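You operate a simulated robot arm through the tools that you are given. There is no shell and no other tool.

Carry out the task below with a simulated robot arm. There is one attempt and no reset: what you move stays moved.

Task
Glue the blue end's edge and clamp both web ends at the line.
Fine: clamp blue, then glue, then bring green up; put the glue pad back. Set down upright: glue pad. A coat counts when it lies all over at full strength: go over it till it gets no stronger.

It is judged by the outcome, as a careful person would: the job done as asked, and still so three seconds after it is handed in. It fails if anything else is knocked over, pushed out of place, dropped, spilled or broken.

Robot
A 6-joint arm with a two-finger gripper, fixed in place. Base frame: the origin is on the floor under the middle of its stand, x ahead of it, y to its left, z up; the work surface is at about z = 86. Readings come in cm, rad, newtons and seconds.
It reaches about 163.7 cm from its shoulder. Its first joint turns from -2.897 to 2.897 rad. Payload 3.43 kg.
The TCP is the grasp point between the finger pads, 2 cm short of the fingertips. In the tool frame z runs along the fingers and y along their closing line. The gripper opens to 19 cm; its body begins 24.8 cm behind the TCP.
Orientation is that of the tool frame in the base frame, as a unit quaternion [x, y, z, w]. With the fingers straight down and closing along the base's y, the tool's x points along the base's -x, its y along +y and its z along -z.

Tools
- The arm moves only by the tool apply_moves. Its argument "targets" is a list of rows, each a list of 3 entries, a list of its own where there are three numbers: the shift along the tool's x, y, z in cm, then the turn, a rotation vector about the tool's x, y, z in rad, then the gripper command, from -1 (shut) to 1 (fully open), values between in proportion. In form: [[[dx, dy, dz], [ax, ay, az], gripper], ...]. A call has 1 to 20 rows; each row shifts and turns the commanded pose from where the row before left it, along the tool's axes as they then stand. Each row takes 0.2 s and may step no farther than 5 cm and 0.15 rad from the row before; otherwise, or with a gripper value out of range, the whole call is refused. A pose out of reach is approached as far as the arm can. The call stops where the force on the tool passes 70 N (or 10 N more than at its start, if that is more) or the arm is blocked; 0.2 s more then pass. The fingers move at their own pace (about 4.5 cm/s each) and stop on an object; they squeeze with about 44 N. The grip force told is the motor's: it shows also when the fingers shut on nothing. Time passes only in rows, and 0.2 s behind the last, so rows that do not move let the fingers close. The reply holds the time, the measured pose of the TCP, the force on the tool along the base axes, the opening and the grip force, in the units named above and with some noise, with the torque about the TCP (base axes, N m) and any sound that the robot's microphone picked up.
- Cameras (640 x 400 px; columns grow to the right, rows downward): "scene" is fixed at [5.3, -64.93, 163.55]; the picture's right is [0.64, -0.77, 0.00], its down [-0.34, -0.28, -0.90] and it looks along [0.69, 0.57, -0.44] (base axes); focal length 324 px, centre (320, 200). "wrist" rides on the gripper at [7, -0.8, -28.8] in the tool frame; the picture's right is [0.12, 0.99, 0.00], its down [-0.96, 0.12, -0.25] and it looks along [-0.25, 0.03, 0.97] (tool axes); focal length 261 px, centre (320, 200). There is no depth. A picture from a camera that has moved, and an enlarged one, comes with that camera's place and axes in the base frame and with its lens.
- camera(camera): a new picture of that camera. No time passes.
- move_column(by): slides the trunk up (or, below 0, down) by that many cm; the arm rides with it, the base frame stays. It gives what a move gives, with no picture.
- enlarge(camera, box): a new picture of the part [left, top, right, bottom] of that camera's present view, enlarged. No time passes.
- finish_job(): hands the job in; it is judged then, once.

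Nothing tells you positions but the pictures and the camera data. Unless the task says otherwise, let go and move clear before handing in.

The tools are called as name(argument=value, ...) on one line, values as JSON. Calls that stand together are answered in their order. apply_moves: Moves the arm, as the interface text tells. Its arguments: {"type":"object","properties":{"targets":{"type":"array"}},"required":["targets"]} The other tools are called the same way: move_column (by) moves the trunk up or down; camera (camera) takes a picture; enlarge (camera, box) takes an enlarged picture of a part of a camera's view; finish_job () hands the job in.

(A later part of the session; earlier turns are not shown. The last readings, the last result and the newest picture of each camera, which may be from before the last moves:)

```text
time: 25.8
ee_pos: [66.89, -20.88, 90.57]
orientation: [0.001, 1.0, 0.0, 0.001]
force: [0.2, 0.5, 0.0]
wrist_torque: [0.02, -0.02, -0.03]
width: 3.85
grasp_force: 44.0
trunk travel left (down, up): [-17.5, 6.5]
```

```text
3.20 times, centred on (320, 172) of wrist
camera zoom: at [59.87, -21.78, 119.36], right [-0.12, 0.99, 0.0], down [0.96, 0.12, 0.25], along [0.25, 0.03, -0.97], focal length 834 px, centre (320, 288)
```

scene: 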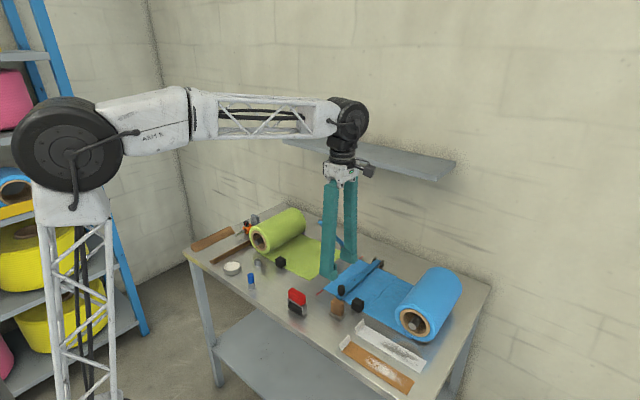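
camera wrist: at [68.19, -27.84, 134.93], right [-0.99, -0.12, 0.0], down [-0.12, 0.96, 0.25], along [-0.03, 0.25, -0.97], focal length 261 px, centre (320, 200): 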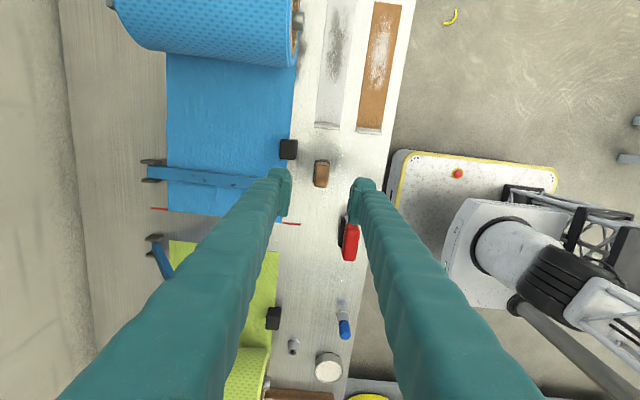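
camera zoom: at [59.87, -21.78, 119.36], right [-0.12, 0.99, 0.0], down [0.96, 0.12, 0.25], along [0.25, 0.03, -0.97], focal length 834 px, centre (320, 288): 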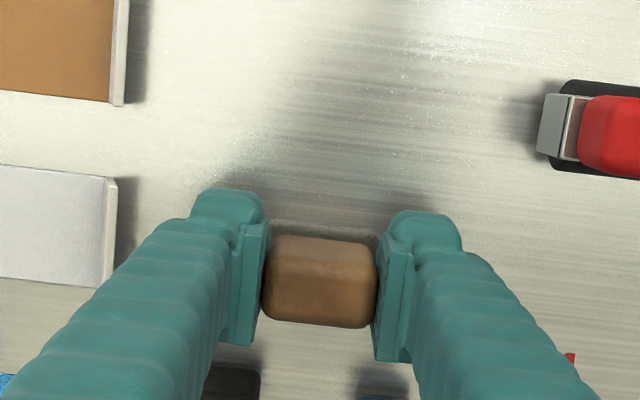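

The pad is gripped (3.85 cm). Its home TCP is (66.9, -21.0, 90.5). I'll lift it and carry it over the blue edge near (76, -11), keeping clear of the lever knob.

apply_moves(targets=[[[0, 0, -2], [0, 0, 0], -1], [[0, 0, -4], [0, 0, 0], -1], [[0, 0, -2], [0, 0, 0], -1], [[0, 3.5, 0], [0, 0, 0], -1], [[0, 3.5, 0], [0, 0, 0], -1], [[-3, 3.1, 0], [0, 0, 0], -1], [[-3.5, 0, 0], [0, 0, 0], -1], [[-3, 0, 0], [0, 0, 0], -1], [[0, 0, 2.5], [0, 0, 0], -1]])

enlarge(camera="wrist", box=[200, 110, 440, 260])

enlarge(camera="scene", box=[290, 220, 396, 320])

```text
time: 27.8
ee_pos: [76.27, -10.94, 96.17]
orientation: [0.0, 1.0, 0.001, 0.0]
force: [-0.4, 0.5, -1.1]
wrist_torque: [-0.01, 0.0, 0.04]
width: 3.83
grasp_force: 43.7
trunk travel left (down, up): [-17.5, 6.5]
```

```text
2.67 times, centred on (320, 185) of wrist
camera zoom: at [69.34, -11.67, 124.92], right [-0.12, 0.99, 0.0], down [0.96, 0.12, 0.25], along [0.25, 0.03, -0.97], focal length 695 px, centre (320, 240)
```

zoom: 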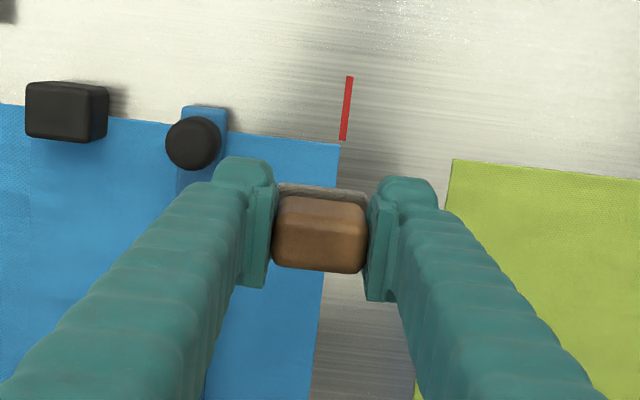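

```text
4.00 times, centred on (343, 270) of scene
camera zoom: at [5.3, -64.93, 163.55], right [0.64, -0.77, 0.0], down [-0.34, -0.28, -0.9], along [0.69, 0.57, -0.44], focal length 1297 px, centre (228, -80)
```

zoom: 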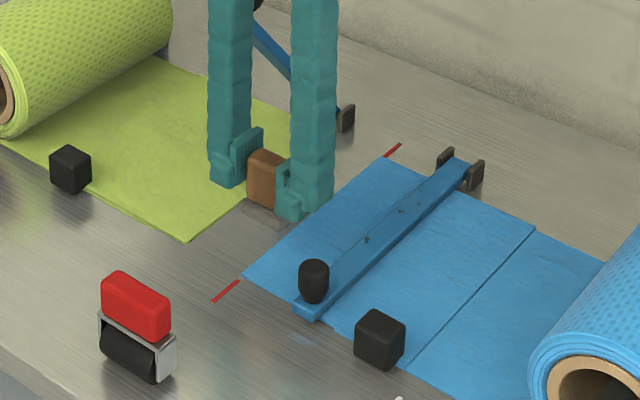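

The blue edge and line are at y ≈ -10, and the pad (about 4.3 cm wide) at y = -10.94 straddles the edge. I'll lower it gently onto the web.

apply_moves(targets=[[[0, 0, 3], [0, 0, 0], -1], [[0, 0, 1.5], [0, 0, 0], -1], [[0, 0, 0.3], [0, 0, 0], -1], [[0, 0, 0.2], [0, 0, 0], -1]])

```text
time: 28.8
ee_pos: [76.3, -10.86, 91.42]
orientation: [0.0, 1.0, 0.0, 0.001]
force: [0.3, 0.9, 18.2]
wrist_torque: [-0.04, 0.04, -0.01]
width: 3.81
grasp_force: 44.3
trunk travel left (down, up): [-17.5, 6.5]
```

Contact came at TCP z ≈ 91.4 (18 N). I'll ease off slightly and make the first stroke: to the near edge, then along the edge to the far side.

apply_moves(targets=[[[0, 0, -0.1], [0, 0, 0], -1], [[1.0, 0, 0], [0, 0, 0], -1], [[1.0, 0, 0], [0, 0, 0], -1], [[0.3, 0, 0], [0, 0, 0], -1], [[-1.2, 0, 0], [0, 0, 0], -1], [[-1.2, 0, 0], [0, 0, 0], -1], [[-1.2, 0, 0], [0, 0, 0], -1], [[-1.2, 0, 0], [0, 0, 0], -1]])

enlarge(camera="wrist", box=[200, 60, 440, 260])

enlarge(camera="scene", box=[310, 230, 390, 310])

```text
time: 30.6
ee_pos: [78.73, -10.84, 91.39]
orientation: [0.0, 1.0, 0.0, 0.0]
force: [-6.4, 0.5, 12.6]
wrist_torque: [-0.05, 0.29, -0.01]
width: 3.82
grasp_force: 44.2
trunk travel left (down, up): [-17.5, 6.5]
```

```text
2.00 times, centred on (320, 160) of wrist
camera zoom: at [71.79, -11.67, 120.07], right [-0.12, 0.99, 0.0], down [0.96, 0.12, 0.25], along [0.25, 0.03, -0.97], focal length 521 px, centre (320, 280)
```

zoom: 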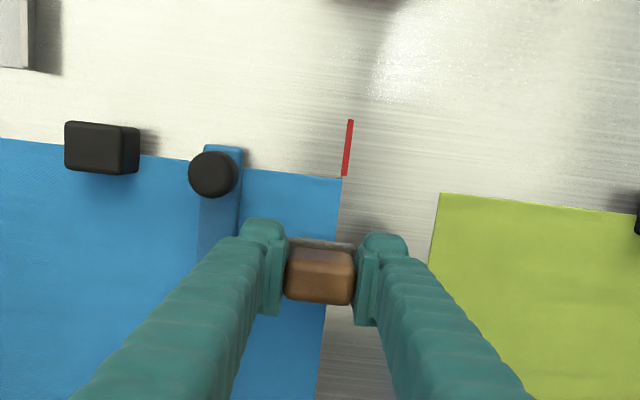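

```text
5.00 times, centred on (350, 270) of scene
camera zoom: at [5.3, -64.93, 163.55], right [0.64, -0.77, 0.0], down [-0.34, -0.28, -0.9], along [0.69, 0.57, -0.44], focal length 1622 px, centre (170, -150)
```

zoom: 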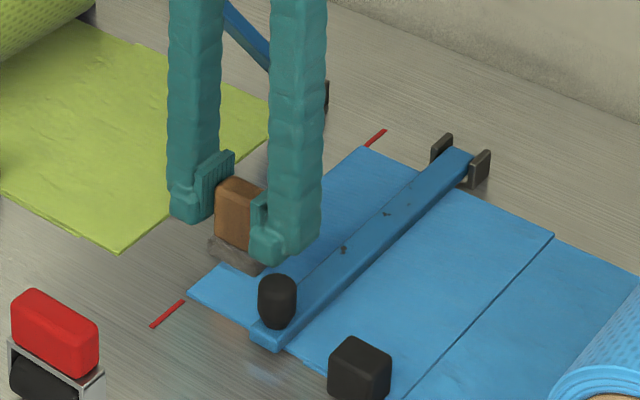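

enlarge(camera="scene", box=[340, 255, 380, 295])

enlarge(camera="wrist", box=[280, 120, 360, 190])

```text
10.00 times, centred on (360, 275) of scene
camera zoom: at [5.3, -64.93, 163.55], right [0.64, -0.77, 0.0], down [-0.34, -0.28, -0.9], along [0.69, 0.57, -0.44], focal length 3243 px, centre (-80, -550)
```

zoom: 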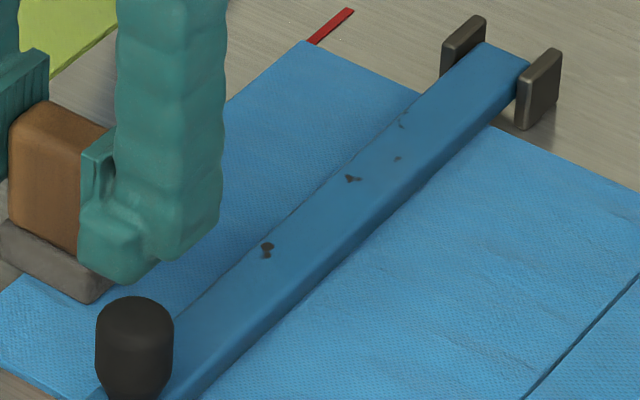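

```text
5.71 times, centred on (320, 155) of wrist
camera zoom: at [71.79, -11.67, 120.07], right [-0.12, 0.99, 0.0], down [0.96, 0.12, 0.25], along [0.25, 0.03, -0.97], focal length 1489 px, centre (320, 457)
```

zoom: 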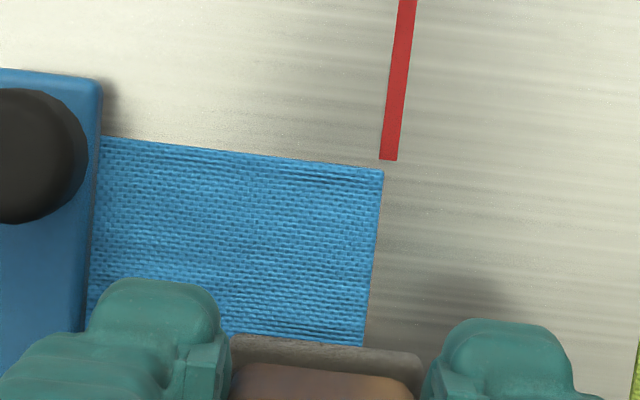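

The pad covers about 3 cm of web inside the edge plus a small overhang. I'll continue the stroke to the far side.

apply_moves(targets=[[[-1.2, 0, 0], [0, 0, 0], -1], [[-1.2, 0, 0], [0, 0, 0], -1], [[-1.2, 0, 0], [0, 0, 0], -1], [[-1.2, 0, 0], [0, 0, 0], -1], [[-1.2, 0, 0], [0, 0, 0], -1], [[-1.2, 0, 0], [0, 0, 0], -1], [[-1.2, 0, 0], [0, 0, 0], -1], [[-1.2, 0, 0], [0, 0, 0], -1], [[-1.2, 0, 0], [0, 0, 0], -1], [[-1.2, 0, 0], [0, 0, 0], -1], [[-1.2, 0, 0], [0, 0, 0], -1], [[-1.2, 0, 0], [0, 0, 0], -1]])

enlarge(camera="wrist", box=[220, 0, 420, 200])

enlarge(camera="scene", box=[310, 230, 390, 310])

```text
time: 33.2
ee_pos: [91.94, -10.84, 91.33]
orientation: [0.001, 1.0, -0.001, -0.002]
force: [0.6, -0.2, -0.8]
wrist_torque: [0.02, -0.02, 0.03]
width: 3.81
grasp_force: 44.0
trunk travel left (down, up): [-17.5, 6.5]
```

```text
2.00 times, centred on (320, 100) of wrist
camera zoom: at [85.15, -11.7, 120.13], right [-0.12, 0.99, 0.0], down [0.96, 0.11, 0.24], along [0.24, 0.03, -0.97], focal length 521 px, centre (320, 400)
```

zoom: 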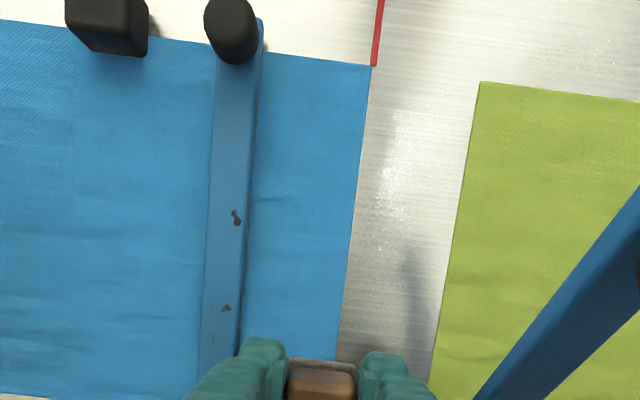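

```text
5.00 times, centred on (350, 270) of scene
camera zoom: at [5.3, -64.93, 163.55], right [0.64, -0.77, 0.0], down [-0.34, -0.28, -0.9], along [0.69, 0.57, -0.44], focal length 1622 px, centre (170, -150)
```

zoom: 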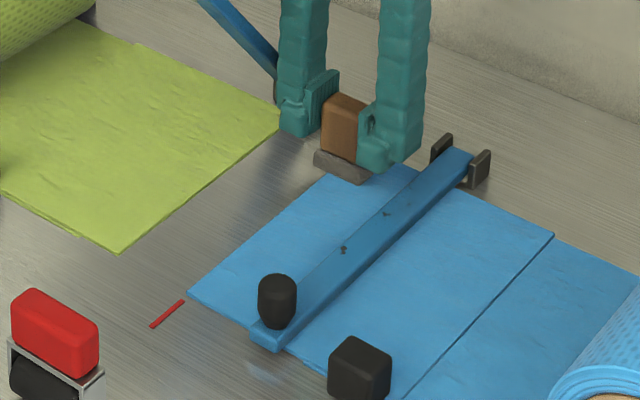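

enlarge(camera="wrist", box=[290, 10, 390, 110])

enlarge(camera="wrist", box=[290, 90, 390, 210])

enlarge(camera="scene", box=[340, 245, 390, 295])

```text
4.00 times, centred on (340, 60) of wrist
camera zoom: at [85.15, -11.7, 120.13], right [-0.12, 0.99, 0.0], down [0.96, 0.11, 0.24], along [0.24, 0.03, -0.97], focal length 1043 px, centre (240, 760)
```

zoom: 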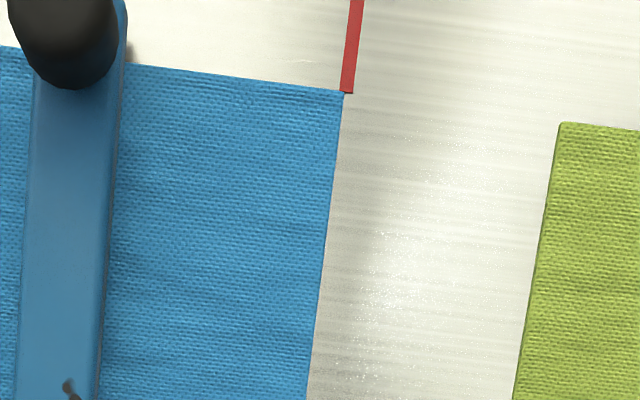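

```text
3.33 times, centred on (340, 150) of wrist
camera zoom: at [85.15, -11.7, 120.13], right [-0.12, 0.99, 0.0], down [0.96, 0.11, 0.24], along [0.24, 0.03, -0.97], focal length 869 px, centre (253, 367)
```

zoom: 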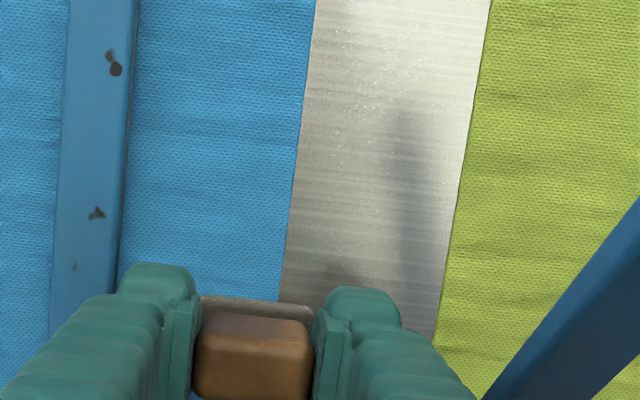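

```text
8.00 times, centred on (365, 270) of scene
camera zoom: at [5.3, -64.93, 163.55], right [0.64, -0.77, 0.0], down [-0.34, -0.28, -0.9], along [0.69, 0.57, -0.44], focal length 2595 px, centre (-40, -360)
```

zoom: 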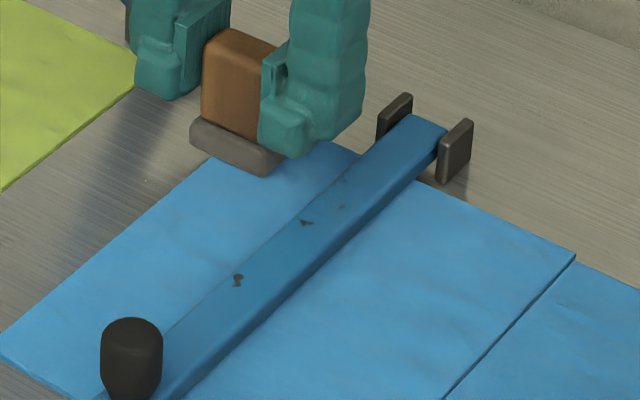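

Contact was lost toward the far side: the reading is about 0 N here, at the same height. I'll lower in small steps to find the surface.

apply_moves(targets=[[[0, 0, 0.1], [0, 0, 0], -1], [[0, 0, 0.1], [0, 0, 0], -1]])

```text
time: 33.8
ee_pos: [92.02, -10.98, 91.4]
orientation: [0.0, 1.0, 0.0, -0.002]
force: [-0.1, -0.3, 0.5]
wrist_torque: [0.01, 0.01, 0.02]
width: 3.82
grasp_force: 44.0
trunk travel left (down, up): [-17.5, 6.5]
```

The arm isn't following its command: x is about 1.2 cm short and z didn't change, with no force on the tool. Something further up, possibly the wrist against the shelf, may be blocking it. I'll look before moving further.

camera(camera="scene")

enlarge(camera="scene", box=[280, 80, 480, 260])

camera(camera="wrist")

```text
taken
```

scene: 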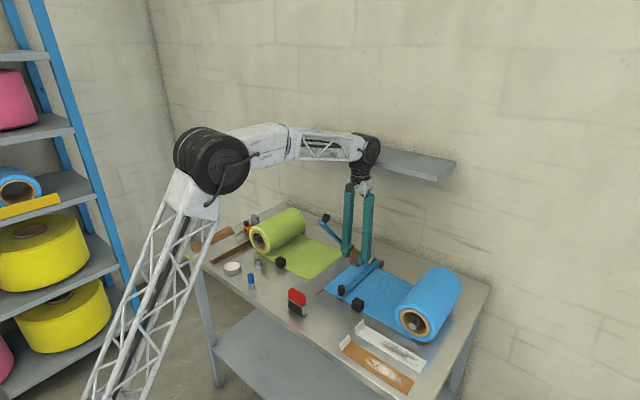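

```text
2.22 times, centred on (380, 170) of scene
camera zoom: at [5.3, -64.93, 163.55], right [0.64, -0.77, 0.0], down [-0.34, -0.28, -0.9], along [0.69, 0.57, -0.44], focal length 721 px, centre (187, 267)
```

zoom: 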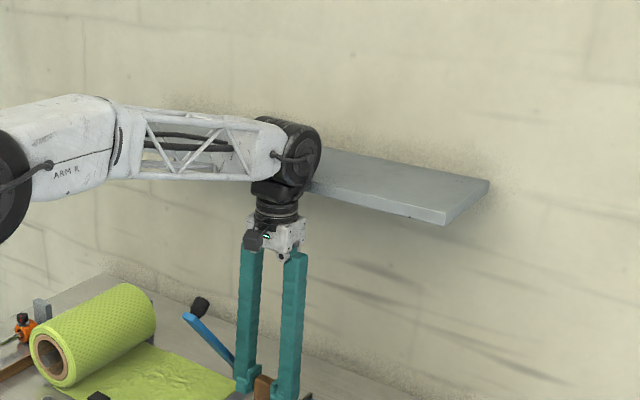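

```text
taken
camera wrist: at [85.17, -11.7, 120.13], right [-0.12, 0.99, 0.0], down [0.96, 0.11, 0.24], along [0.24, 0.03, -0.97], focal length 261 px, centre (320, 200)
```

wrist: 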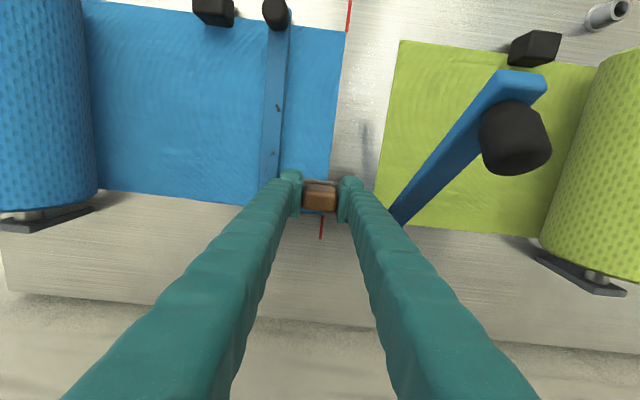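

The wrist joint is up against the shelf edge, so with a vertical tool I can't reach the far end. I'll back off, lift and inspect the coat. After that I'll set the pad down and re-grip it with the tool pitched back.

apply_moves(targets=[[[1.5, 0, 0], [0, 0, 0], -1], [[2, 0, -1], [0, 0, 0], -1], [[3, 0, -3], [0, 0, 0], -1], [[3, 0, -3], [0, 0, 0], -1], [[3, 0, -2], [0, 0, 0], -1]])

enlarge(camera="wrist", box=[260, 80, 400, 260])

enlarge(camera="scene", box=[310, 250, 390, 310])

```text
time: 35.0
ee_pos: [80.8, -10.93, 99.96]
orientation: [0.0, 1.0, 0.001, -0.001]
force: [0.7, 0.2, -0.8]
wrist_torque: [-0.03, 0.16, -0.03]
width: 3.81
grasp_force: 44.1
trunk travel left (down, up): [-17.5, 6.5]
```

```text
2.22 times, centred on (330, 170) of wrist
camera zoom: at [73.87, -11.66, 128.76], right [-0.12, 0.99, 0.0], down [0.96, 0.12, 0.25], along [0.24, 0.03, -0.97], focal length 579 px, centre (298, 267)
```

zoom: 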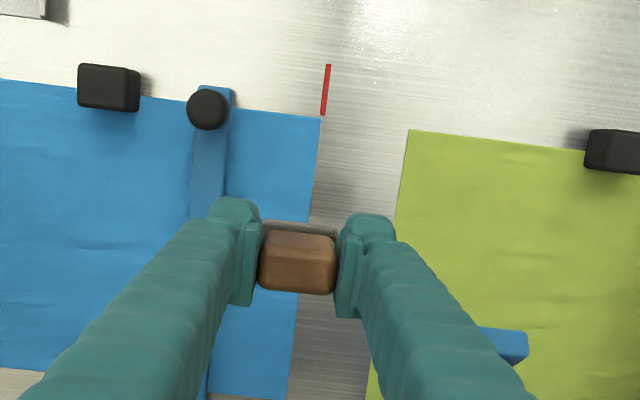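

```text
6.67 times, centred on (350, 280) of scene
camera zoom: at [5.3, -64.93, 163.55], right [0.64, -0.77, 0.0], down [-0.34, -0.28, -0.9], along [0.69, 0.57, -0.44], focal length 2162 px, centre (120, -333)
```

zoom: 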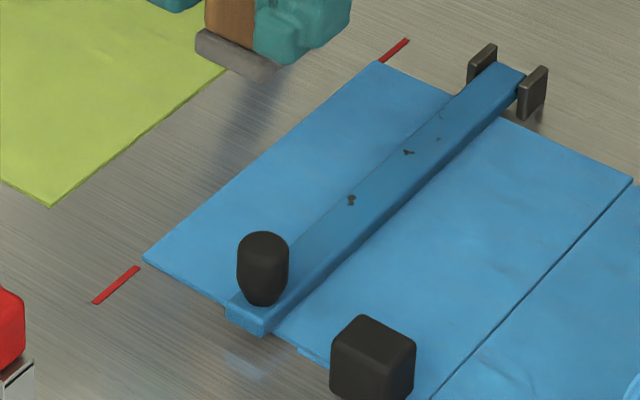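

I can't make out a coat yet. I'll zoom in on the swept strip and on the pad's foot.

enlarge(camera="wrist", box=[290, 120, 350, 180])

enlarge(camera="wrist", box=[330, 200, 410, 260])

enlarge(camera="scene", box=[328, 262, 368, 292])

enlarge(camera="scene", box=[330, 225, 370, 255])

```text
6.67 times, centred on (320, 150) of wrist
camera zoom: at [73.87, -11.66, 128.76], right [-0.12, 0.99, 0.0], down [0.96, 0.12, 0.25], along [0.24, 0.03, -0.97], focal length 1738 px, centre (320, 533)
```

zoom: 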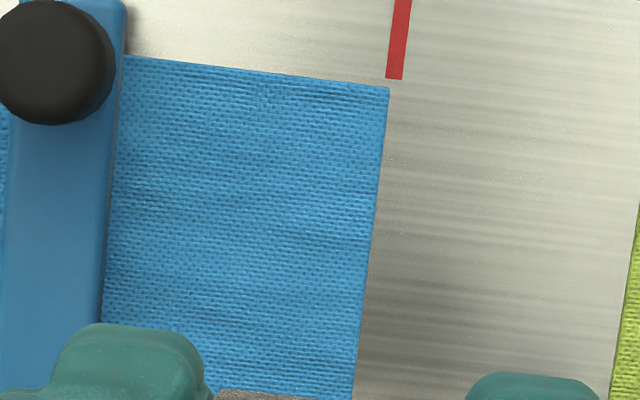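

```text
6.67 times, centred on (370, 230) of wrist
camera zoom: at [73.87, -11.66, 128.76], right [-0.12, 0.99, 0.0], down [0.96, 0.12, 0.25], along [0.24, 0.03, -0.97], focal length 1738 px, centre (-13, 0)
```

zoom: 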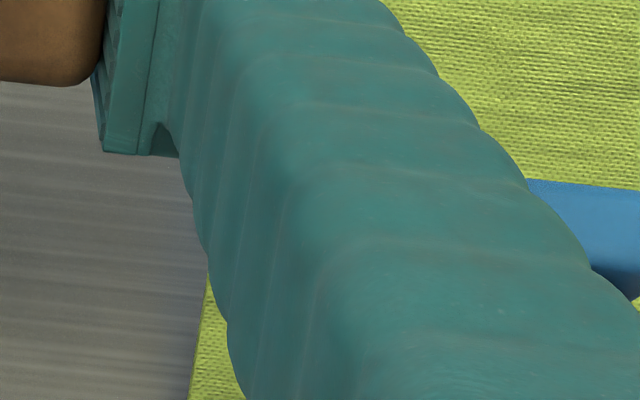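

```text
13.33 times, centred on (348, 277) of scene
camera zoom: at [5.3, -64.93, 163.55], right [0.64, -0.77, 0.0], down [-0.34, -0.28, -0.9], along [0.69, 0.57, -0.44], focal length 4324 px, centre (-53, -827)
```

zoom: 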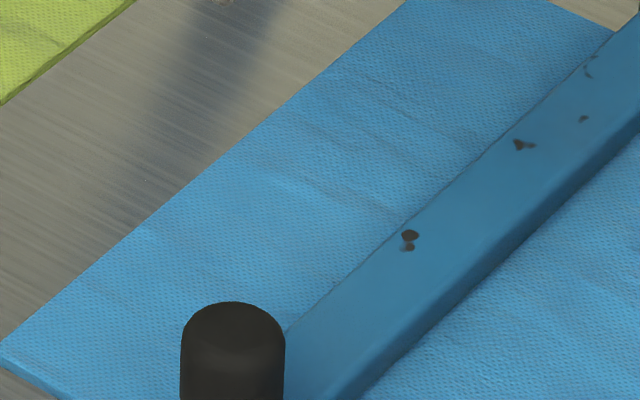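

```text
13.33 times, centred on (350, 240) of scene
camera zoom: at [5.3, -64.93, 163.55], right [0.64, -0.77, 0.0], down [-0.34, -0.28, -0.9], along [0.69, 0.57, -0.44], focal length 4324 px, centre (-80, -333)
```

zoom: 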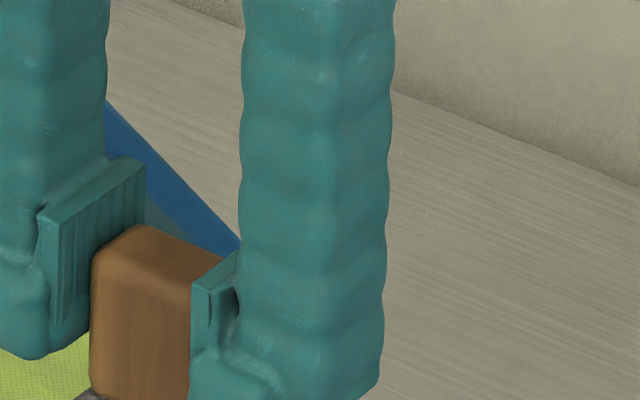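

The weave looks unchanged, so I need to check whether the foot was actually touching. I'll lower again mid-edge in small steps and watch both force and picture.

apply_moves(targets=[[[0, 0, 4], [0, 0, 0], -1], [[0, 0, 3.5], [0, 0, 0], -1], [[0, 0, 0.5], [0, 0, 0], -1], [[0, 0, 0], [0, 0, 0], -1]])

enlarge(camera="scene", box=[340, 240, 380, 280])

```text
time: 36.0
ee_pos: [80.67, -10.95, 92.0]
orientation: [0.0, 1.0, 0.0, -0.001]
force: [-1.8, -0.3, -0.5]
wrist_torque: [0.0, -0.03, 0.05]
width: 3.81
grasp_force: 44.3
trunk travel left (down, up): [-17.5, 6.5]
```

```text
10.00 times, centred on (360, 260) of scene
camera zoom: at [5.3, -64.93, 163.55], right [0.64, -0.77, 0.0], down [-0.34, -0.28, -0.9], along [0.69, 0.57, -0.44], focal length 3243 px, centre (-80, -400)
```

zoom: 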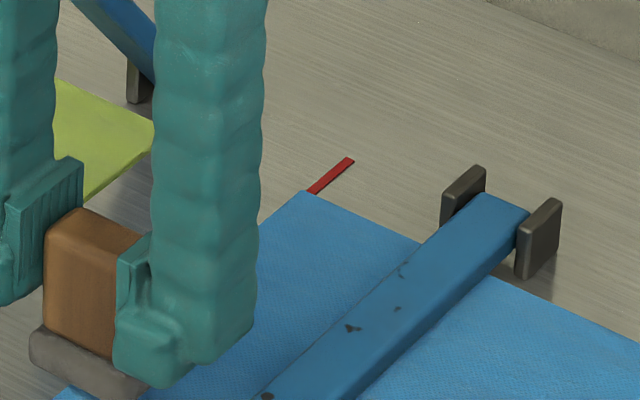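

apply_moves(targets=[[[0, 0, 0.3], [0, 0, 0], -1], [[0, 0, 0.2], [0, 0, 0], -1], [[0, 0, 0], [0, 0, 0], -1]])

enlarge(camera="scene", box=[330, 250, 370, 290])

```text
time: 36.8
ee_pos: [80.63, -10.88, 91.44]
orientation: [0.0, 1.0, 0.0, 0.0]
force: [0.9, -0.4, -0.2]
wrist_torque: [0.02, -0.02, -0.02]
width: 3.82
grasp_force: 44.0
trunk travel left (down, up): [-17.5, 6.5]
```

```text
10.00 times, centred on (350, 270) of scene
camera zoom: at [5.3, -64.93, 163.55], right [0.64, -0.77, 0.0], down [-0.34, -0.28, -0.9], along [0.69, 0.57, -0.44], focal length 3243 px, centre (20, -500)
```

zoom: 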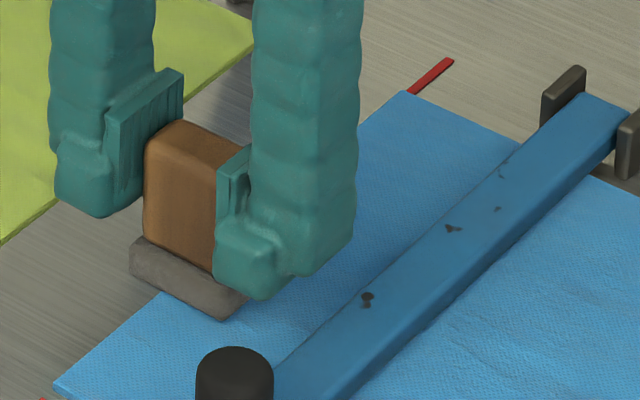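

apply_moves(targets=[[[0, 0, 0.1], [0, 0, 0], -1], [[0, 0, 0.1], [0, 0, 0], -1], [[0, 0, 0], [0, 0, 0], -1]])

```text
time: 37.6
ee_pos: [80.8, -10.91, 91.39]
orientation: [0.0, 1.0, -0.001, -0.001]
force: [-0.4, 0.7, -0.4]
wrist_torque: [0.0, -0.02, 0.01]
width: 3.79
grasp_force: 44.3
trunk travel left (down, up): [-17.5, 6.5]
```

apply_moves(targets=[[[0, 0, 0.1], [0, 0, 0], -1], [[0, 0, 0.1], [0, 0, 0], -1], [[0, 0, 0], [0, 0, 0], -1]])

```text
time: 38.4
ee_pos: [80.85, -10.92, 91.34]
orientation: [0.0, 1.0, 0.0, 0.001]
force: [1.1, -0.3, 15.4]
wrist_torque: [-0.09, -0.07, 0.04]
width: 3.82
grasp_force: 43.9
trunk travel left (down, up): [-17.5, 6.5]
```

The foot really is on the web here (15 N at TCP z ≈ 91.35). I'll rub back and forth over this stretch and then check for visible change.

apply_moves(targets=[[[1.0, 0, 0], [0, 0, 0], -1], [[1.0, 0, 0], [0, 0, 0], -1], [[1.0, 0, 0], [0, 0, 0], -1], [[1.0, 0, 0], [0, 0, 0], -1], [[1.0, 0, 0], [0, 0, 0], -1], [[1.0, 0, 0], [0, 0, 0], -1], [[-1.0, 0, 0], [0, 0, 0], -1], [[-1.0, 0, 0], [0, 0, 0], -1], [[-1.0, 0, 0], [0, 0, 0], -1], [[-1.0, 0, 0], [0, 0, 0], -1], [[-1.0, 0, 0], [0, 0, 0], -1], [[-1.0, 0, 0], [0, 0, 0], -1]])

enlarge(camera="scene", box=[320, 250, 370, 300])

enlarge(camera="wrist", box=[270, 70, 370, 190])

```text
time: 41.0
ee_pos: [80.72, -10.89, 91.26]
orientation: [0.0, 1.0, 0.0, 0.0]
force: [-8.9, -0.3, 17.0]
wrist_torque: [0.02, 0.31, 0.0]
width: 3.82
grasp_force: 44.3
trunk travel left (down, up): [-17.5, 6.5]
```

```text
8.00 times, centred on (345, 275) of scene
camera zoom: at [5.3, -64.93, 163.55], right [0.64, -0.77, 0.0], down [-0.34, -0.28, -0.9], along [0.69, 0.57, -0.44], focal length 2595 px, centre (120, -400)
```

zoom: 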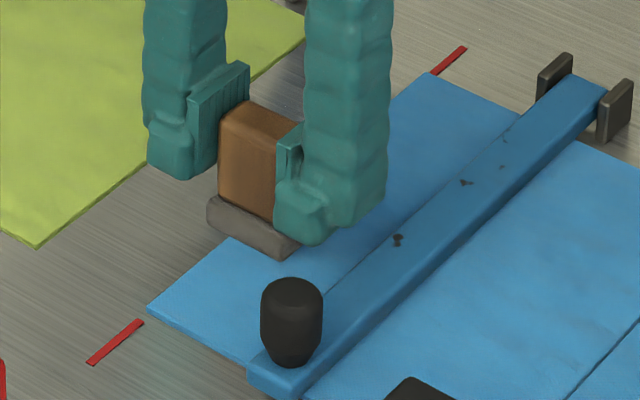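

```text
3.33 times, centred on (320, 130) of wrist
camera zoom: at [73.67, -11.72, 120.0], right [-0.12, 0.99, 0.0], down [0.96, 0.12, 0.25], along [0.25, 0.03, -0.97], focal length 869 px, centre (320, 433)
```

zoom: 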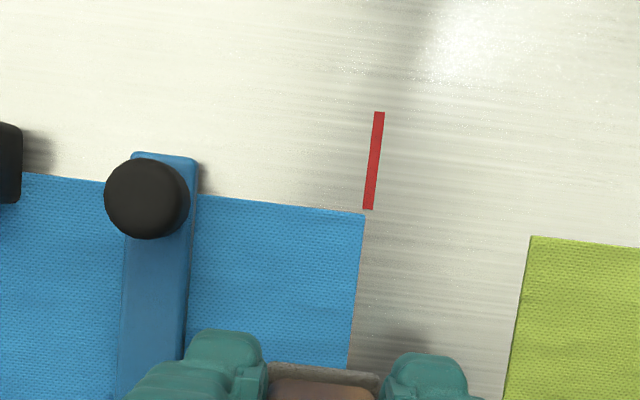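

enlarge(camera="wrist", box=[305, 125, 345, 185])

enlarge(camera="scene", box=[325, 275, 350, 300])

```text
6.67 times, centred on (325, 155) of wrist
camera zoom: at [73.67, -11.72, 120.0], right [-0.12, 0.99, 0.0], down [0.96, 0.12, 0.25], along [0.25, 0.03, -0.97], focal length 1738 px, centre (287, 500)
```

zoom: 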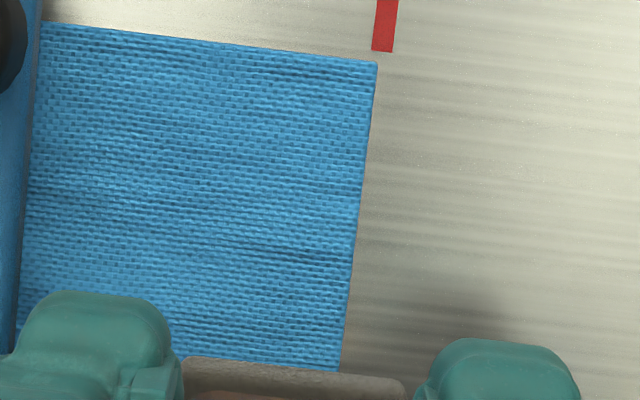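

```text
16.00 times, centred on (338, 288) of scene
camera zoom: at [5.3, -64.93, 163.55], right [0.64, -0.77, 0.0], down [-0.34, -0.28, -0.9], along [0.69, 0.57, -0.44], focal length 5189 px, centre (40, -1200)
```

zoom: 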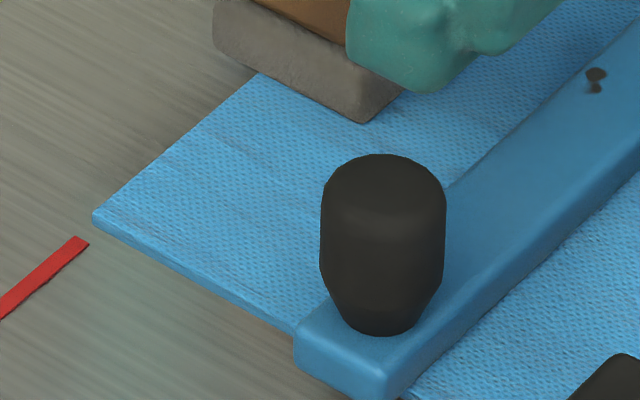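

There's still no visible coat on the web, so the pad may be dry and need loading. I'll look closer at the round dish, the other bench items and the pad's foot.

enlarge(camera="scene", box=[215, 250, 275, 295])

enlarge(camera="scene", box=[335, 315, 430, 395])

enlarge(camera="scene", box=[185, 205, 285, 275])

```text
8.89 times, centred on (245, 272) of scene
camera zoom: at [5.3, -64.93, 163.55], right [0.64, -0.77, 0.0], down [-0.34, -0.28, -0.9], along [0.69, 0.57, -0.44], focal length 2883 px, centre (987, -444)
```

zoom: 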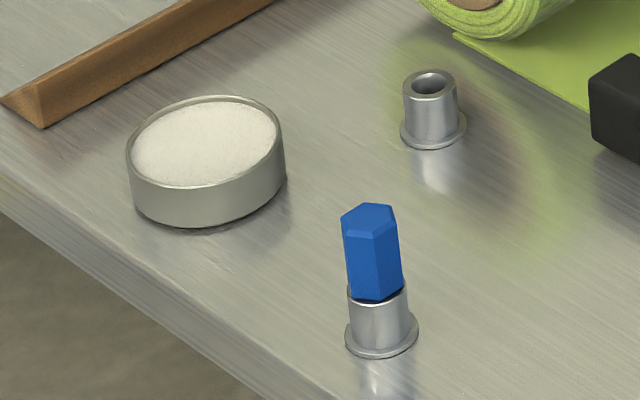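

```text
5.00 times, centred on (382, 355) of scene
camera zoom: at [5.3, -64.93, 163.55], right [0.64, -0.77, 0.0], down [-0.34, -0.28, -0.9], along [0.69, 0.57, -0.44], focal length 1622 px, centre (8, -575)
```

zoom: 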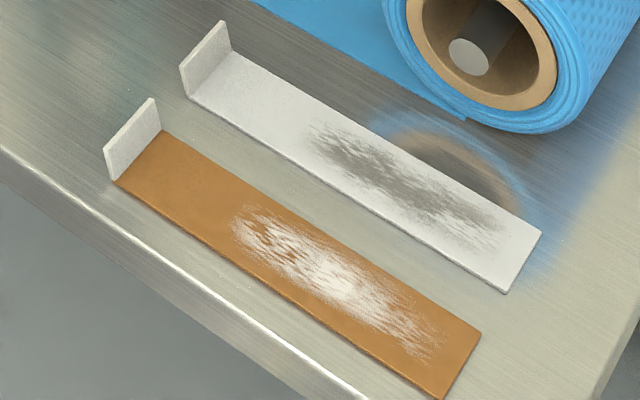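

```text
5.71 times, centred on (235, 240) of scene
camera zoom: at [5.3, -64.93, 163.55], right [0.64, -0.77, 0.0], down [-0.34, -0.28, -0.9], along [0.69, 0.57, -0.44], focal length 1853 px, centre (806, -29)
```

zoom: 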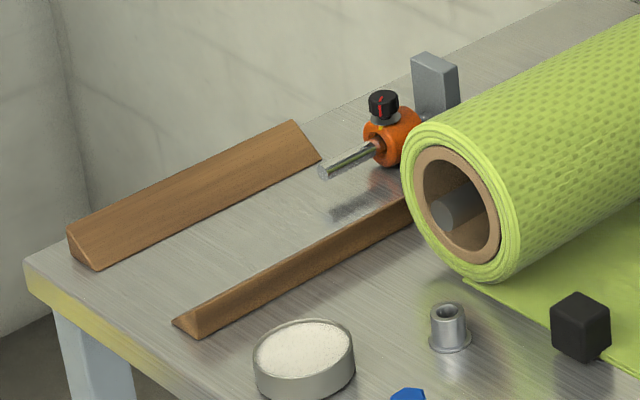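

The dish looks like a tin of white paste, probably glue, and it's wide enough for the pad's foot. The foot itself looks dry and grey. I'll lift the pad and take a closer look at the tin from above before deciding.

apply_moves(targets=[[[0, 0, -4], [0, 0, 0], -1], [[0, 0, -4.5], [0, 0, 0], -1], [[0, 0, -4.5], [0, 0, 0], -1], [[0, 0, -4.5], [0, 0, 0], -1], [[4.8, 0, 0], [0, 0, 0], -1], [[4.8, 0, 0], [0, 0, 0], -1], [[4.8, 0, 0], [0, 0, 0], -1], [[4.0, 0, 0], [0, 0, 0], -1], [[0, 4.8, 0], [0, 0, 0], -1], [[0, 4.8, 0], [0, 0, 0], -1], [[0, 4.8, 0], [0, 0, 0], -1], [[0, 4.8, 0], [0, 0, 0], -1], [[0, 4.8, 0], [0, 0, 0], -1]])

camera(camera="wrist")

enlarge(camera="scene", box=[320, 240, 390, 300])

```text
time: 43.8
ee_pos: [62.23, 13.17, 108.69]
orientation: [0.0, 1.0, 0.0, 0.0]
force: [-0.2, 0.2, -0.2]
wrist_torque: [0.1, 0.01, -0.02]
width: 3.82
grasp_force: 44.5
trunk travel left (down, up): [-17.5, 6.5]
```

```text
taken
camera wrist: at [55.3, 12.41, 137.48], right [-0.12, 0.99, 0.0], down [0.96, 0.12, 0.25], along [0.25, 0.03, -0.97], focal length 261 px, centre (320, 200)
```

wrist: 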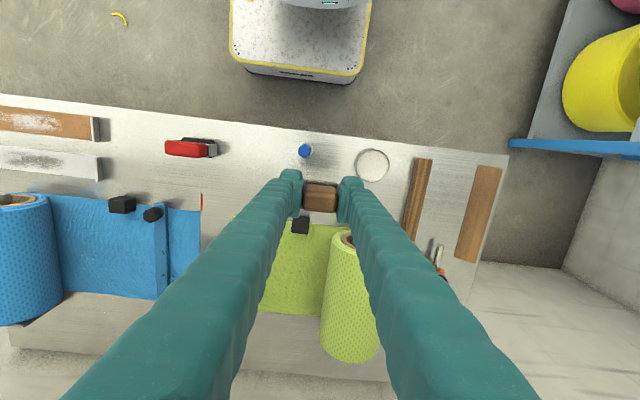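

```text
6.67 times, centred on (355, 270) of scene
camera zoom: at [5.3, -64.93, 163.55], right [0.64, -0.77, 0.0], down [-0.34, -0.28, -0.9], along [0.69, 0.57, -0.44], focal length 2162 px, centre (87, -267)
```

zoom: 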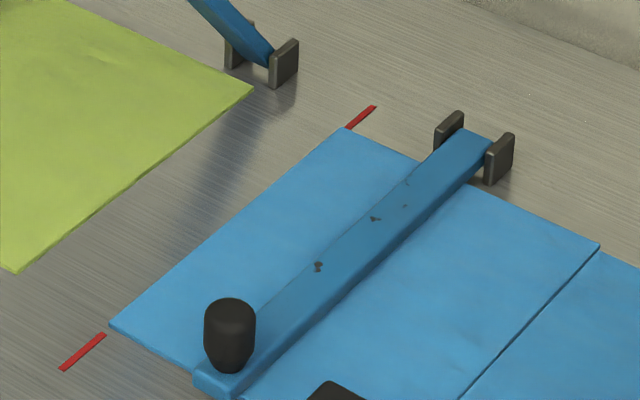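

enlarge(camera="wrist", box=[280, 130, 400, 215])

enlarge(camera="scene", box=[215, 200, 315, 300])

```text
4.71 times, centred on (340, 172) of wrist
camera zoom: at [55.3, 12.41, 137.48], right [-0.12, 0.99, 0.0], down [0.96, 0.12, 0.25], along [0.25, 0.03, -0.97], focal length 1227 px, centre (226, 329)
```

zoom: 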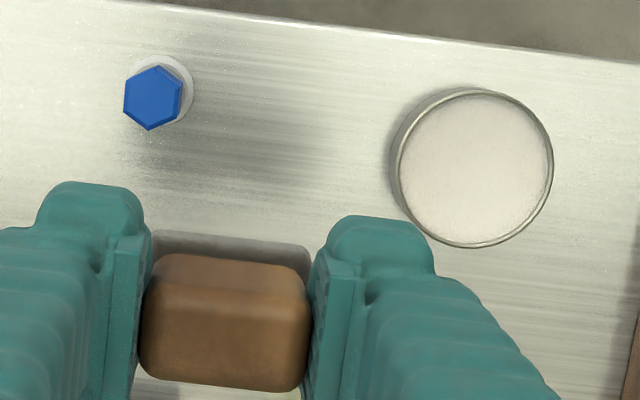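

```text
4.00 times, centred on (265, 250) of scene
camera zoom: at [5.3, -64.93, 163.55], right [0.64, -0.77, 0.0], down [-0.34, -0.28, -0.9], along [0.69, 0.57, -0.44], focal length 1297 px, centre (540, 0)
```

zoom: 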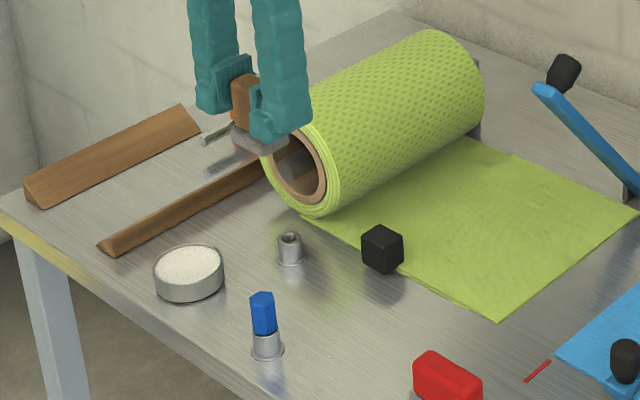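

The tin holds a smooth cream-white fill. Before dipping I'll tilt the gripper up here in free space to look at the underside of the foot.

apply_moves(targets=[[[0, 0, -4.5], [0, 0, 0], -1], [[0, -4, -2], [0, 0, 0], -1], [[0, 0, 0], [0.1215, 0.0885, 0], -1], [[0, 0, 0], [0.1215, 0.0885, 0], -1], [[0, 0, 0], [0.1215, 0.0885, 0], -1], [[0, 0, 0], [0.1215, 0.0885, 0], -1], [[0, 0, 0], [0.1215, 0.0885, 0], -1], [[0, 0, 0], [0.1215, 0.0885, 0], -1], [[0, 0, 0], [0.1215, 0.0885, 0], -1], [[0, 0, 0], [0, 0, 0], -1]])

camera(camera="scene")

```text
time: 46.0
ee_pos: [58.88, 3.11, 102.45]
orientation: [-0.003, 0.867, -0.406, -0.29]
force: [0.3, 0.2, -0.8]
wrist_torque: [0.0, 0.05, -0.02]
width: 3.83
grasp_force: 44.2
out of reach, approached as far as the arm can: row 6, 7, 8, 9
trunk travel left (down, up): [-17.5, 6.5]
```

```text
taken
```

scene: 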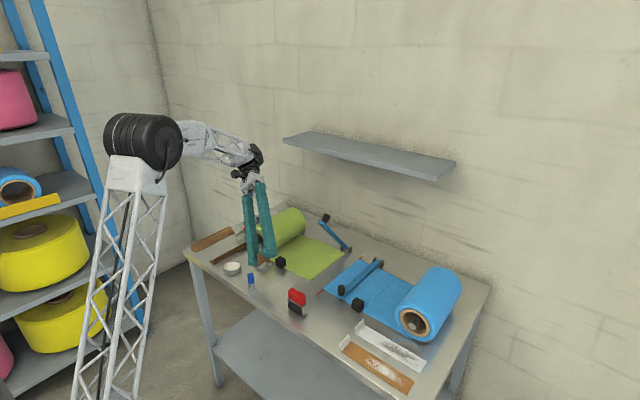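

enlarge(camera="scene", box=[230, 220, 310, 290])

camera(camera="wrist")

```text
5.71 times, centred on (270, 255) of scene
camera zoom: at [5.3, -64.93, 163.55], right [0.64, -0.77, 0.0], down [-0.34, -0.28, -0.9], along [0.69, 0.57, -0.44], focal length 1853 px, centre (606, -114)
```

zoom: 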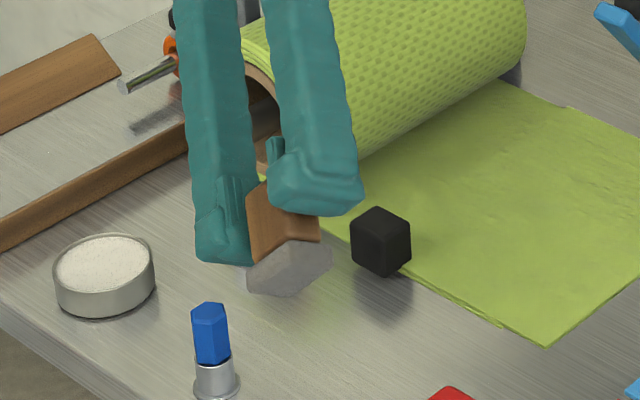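

```text
taken
camera wrist: at [67.84, 24.49, 121.08], right [-0.34, 0.69, -0.64], down [0.9, 0.03, -0.44], along [-0.29, -0.72, -0.63], focal length 261 px, centre (320, 200)
```

wrist: 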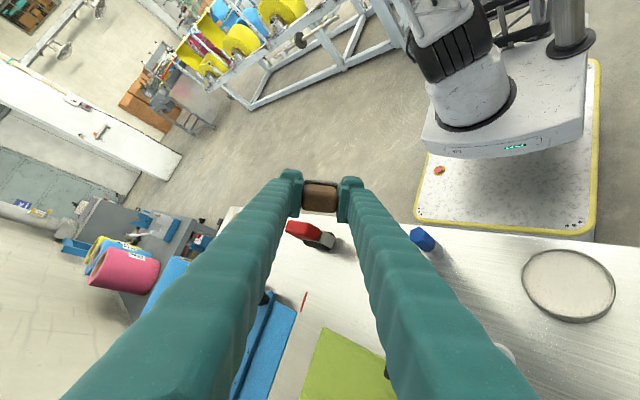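

The foot's underside is plain grey with no glue on it, which fits the bare web. So the cream-white tin must be where the pad gets loaded. I'll return to vertical first.

apply_moves(targets=[[[0, 0, 0], [-0.1215, -0.0885, 0], -1], [[0, 0, 0], [-0.1215, -0.0885, 0], -1], [[0, 0, 0], [-0.1215, -0.0885, 0], -1], [[0, 0, 0], [-0.1215, -0.0885, 0], -1], [[0, 0, 0], [-0.1215, -0.0885, 0], -1], [[0, 0, 0], [-0.1215, -0.0885, 0], -1], [[0, 0, 0], [-0.1215, -0.0885, 0], -1], [[0, 0, 0], [0, 0, 0], -1]])

camera(camera="scene")

```text
time: 47.8
ee_pos: [58.96, 3.13, 102.7]
orientation: [0.0, 1.0, -0.001, 0.001]
force: [-0.2, 0.3, 0.5]
wrist_torque: [-0.03, -0.02, -0.04]
width: 3.84
grasp_force: 44.0
trunk travel left (down, up): [-17.5, 6.5]
```

```text
taken
```

scene: 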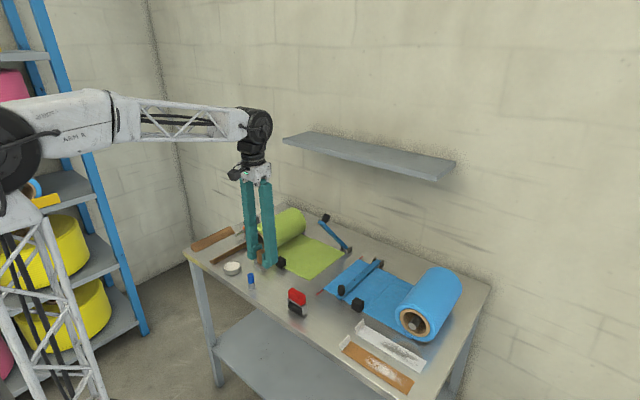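

apply_moves(targets=[[[0, 0, -3], [0, 0, 0], -1], [[0, 4.8, 0], [0, 0, 0], -1], [[0, 4.8, 0], [0, 0, 0], -1], [[0, 4.8, 0], [0, 0, 0], -1], [[-1.2, 4.5, 0], [0, 0, 0], -1], [[0, 0, 0], [0, 0, 0], -1]])

enlarge(camera="wrist", box=[240, 110, 400, 220])

enlarge(camera="scene", box=[200, 210, 280, 290])

```text
time: 49.2
ee_pos: [60.25, 22.22, 105.3]
orientation: [0.0, 1.0, 0.0, 0.001]
force: [0.5, -0.5, -0.8]
wrist_torque: [0.03, 0.04, 0.03]
width: 3.84
grasp_force: 44.1
trunk travel left (down, up): [-17.5, 6.5]
```

```text
3.64 times, centred on (320, 165) of wrist
camera zoom: at [53.24, 21.34, 134.13], right [-0.12, 0.99, 0.0], down [0.96, 0.12, 0.25], along [0.25, 0.03, -0.97], focal length 948 px, centre (320, 327)
```

zoom: 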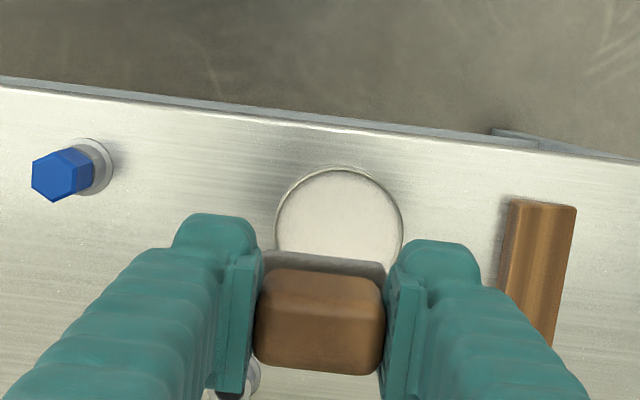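

```text
5.00 times, centred on (240, 250) of scene
camera zoom: at [5.3, -64.93, 163.55], right [0.64, -0.77, 0.0], down [-0.34, -0.28, -0.9], along [0.69, 0.57, -0.44], focal length 1622 px, centre (720, -50)
```

zoom: 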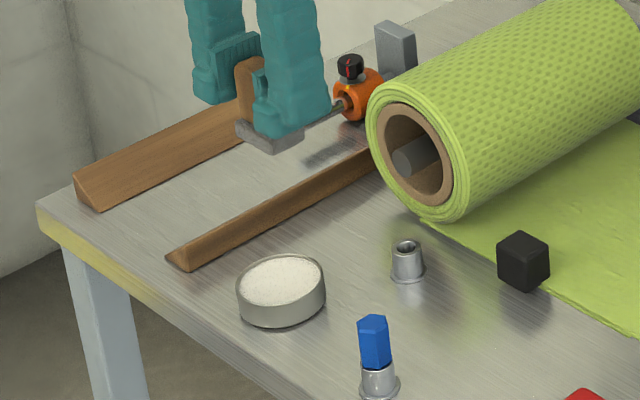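

The tin's centre is about (60.1, 23.05), with inner radius about 3 cm and rim near z = 88.3. I'll centre the pad over it and lower, stopping above the rim to check.

apply_moves(targets=[[[0.05, 0.83, 0], [0, 0, 0], -1], [[0, 0, 4.5], [0, 0, 0], -1], [[0, 0, 4.0], [0, 0, 0], -1], [[0, 0, 2.5], [0, 0, 0], -1], [[0, 0, 0], [0, 0, 0], -1]])

enlarge(camera="scene", box=[200, 235, 270, 290])

enlarge(camera="wrist", box=[270, 120, 370, 220])

```text
time: 50.4
ee_pos: [60.11, 23.0, 94.42]
orientation: [0.0, 1.0, 0.0, 0.0]
force: [0.8, -0.8, -0.1]
wrist_torque: [0.01, -0.02, 0.02]
width: 3.8
grasp_force: 43.5
trunk travel left (down, up): [-17.5, 6.5]
```

```text
7.27 times, centred on (235, 262) of scene
camera zoom: at [5.3, -64.93, 163.55], right [0.64, -0.77, 0.0], down [-0.34, -0.28, -0.9], along [0.69, 0.57, -0.44], focal length 2359 px, centre (938, -254)
```

zoom: 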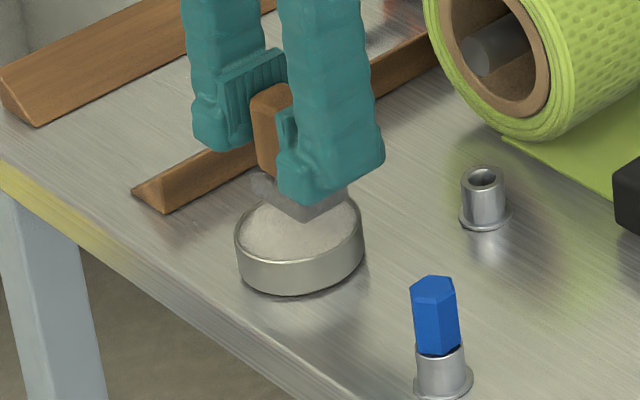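

```text
4.00 times, centred on (320, 170) of wrist
camera zoom: at [53.18, 22.11, 123.15], right [-0.12, 0.99, 0.0], down [0.96, 0.12, 0.25], along [0.25, 0.03, -0.97], focal length 1043 px, centre (320, 320)
```

zoom: 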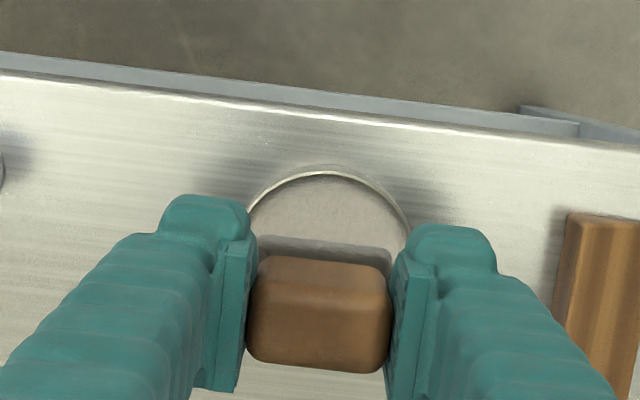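

apply_moves(targets=[[[0.25, 0.25, 0], [0, 0, 0], -1], [[0, 0, 0.6], [0, 0, 0], -1], [[0, 0, 0.4], [0, 0, 0], -1], [[0, 0, 0.3], [0, 0, 0], -1], [[0, 0, 0], [0, 0, 0], -1]])

enlarge(camera="scene", box=[200, 235, 270, 290])

enlarge(camera="wrist", box=[270, 120, 370, 220])

```text
time: 51.6
ee_pos: [59.86, 23.16, 93.16]
orientation: [0.0, 1.0, 0.0, 0.001]
force: [-0.1, -0.5, -1.4]
wrist_torque: [-0.01, -0.01, 0.0]
width: 3.83
grasp_force: 43.8
trunk travel left (down, up): [-17.5, 6.5]
```

```text
7.27 times, centred on (235, 262) of scene
camera zoom: at [5.3, -64.93, 163.55], right [0.64, -0.77, 0.0], down [-0.34, -0.28, -0.9], along [0.69, 0.57, -0.44], focal length 2359 px, centre (938, -254)
```

zoom: 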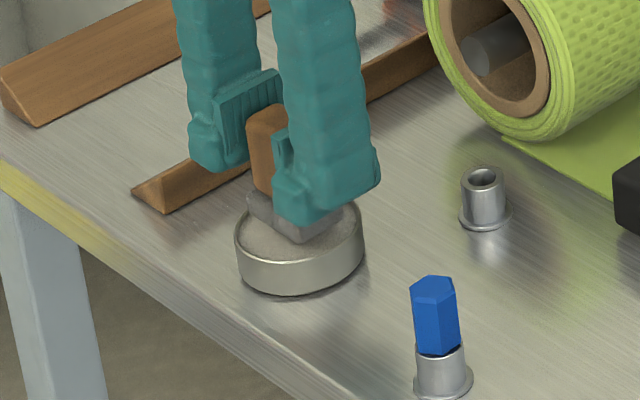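

```text
4.00 times, centred on (320, 170) of wrist
camera zoom: at [52.91, 22.33, 121.93], right [-0.12, 0.99, 0.0], down [0.96, 0.12, 0.25], along [0.25, 0.03, -0.97], focal length 1043 px, centre (320, 320)
```

zoom: 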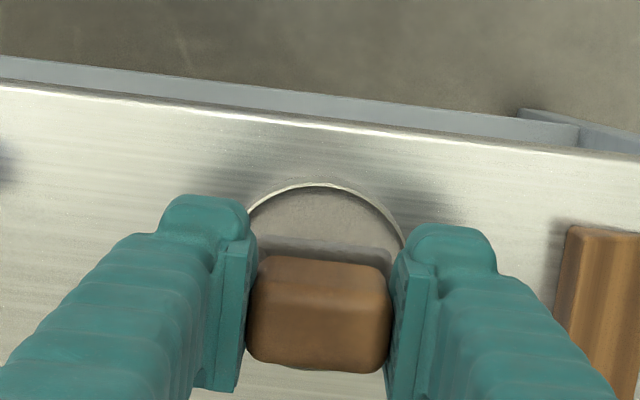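

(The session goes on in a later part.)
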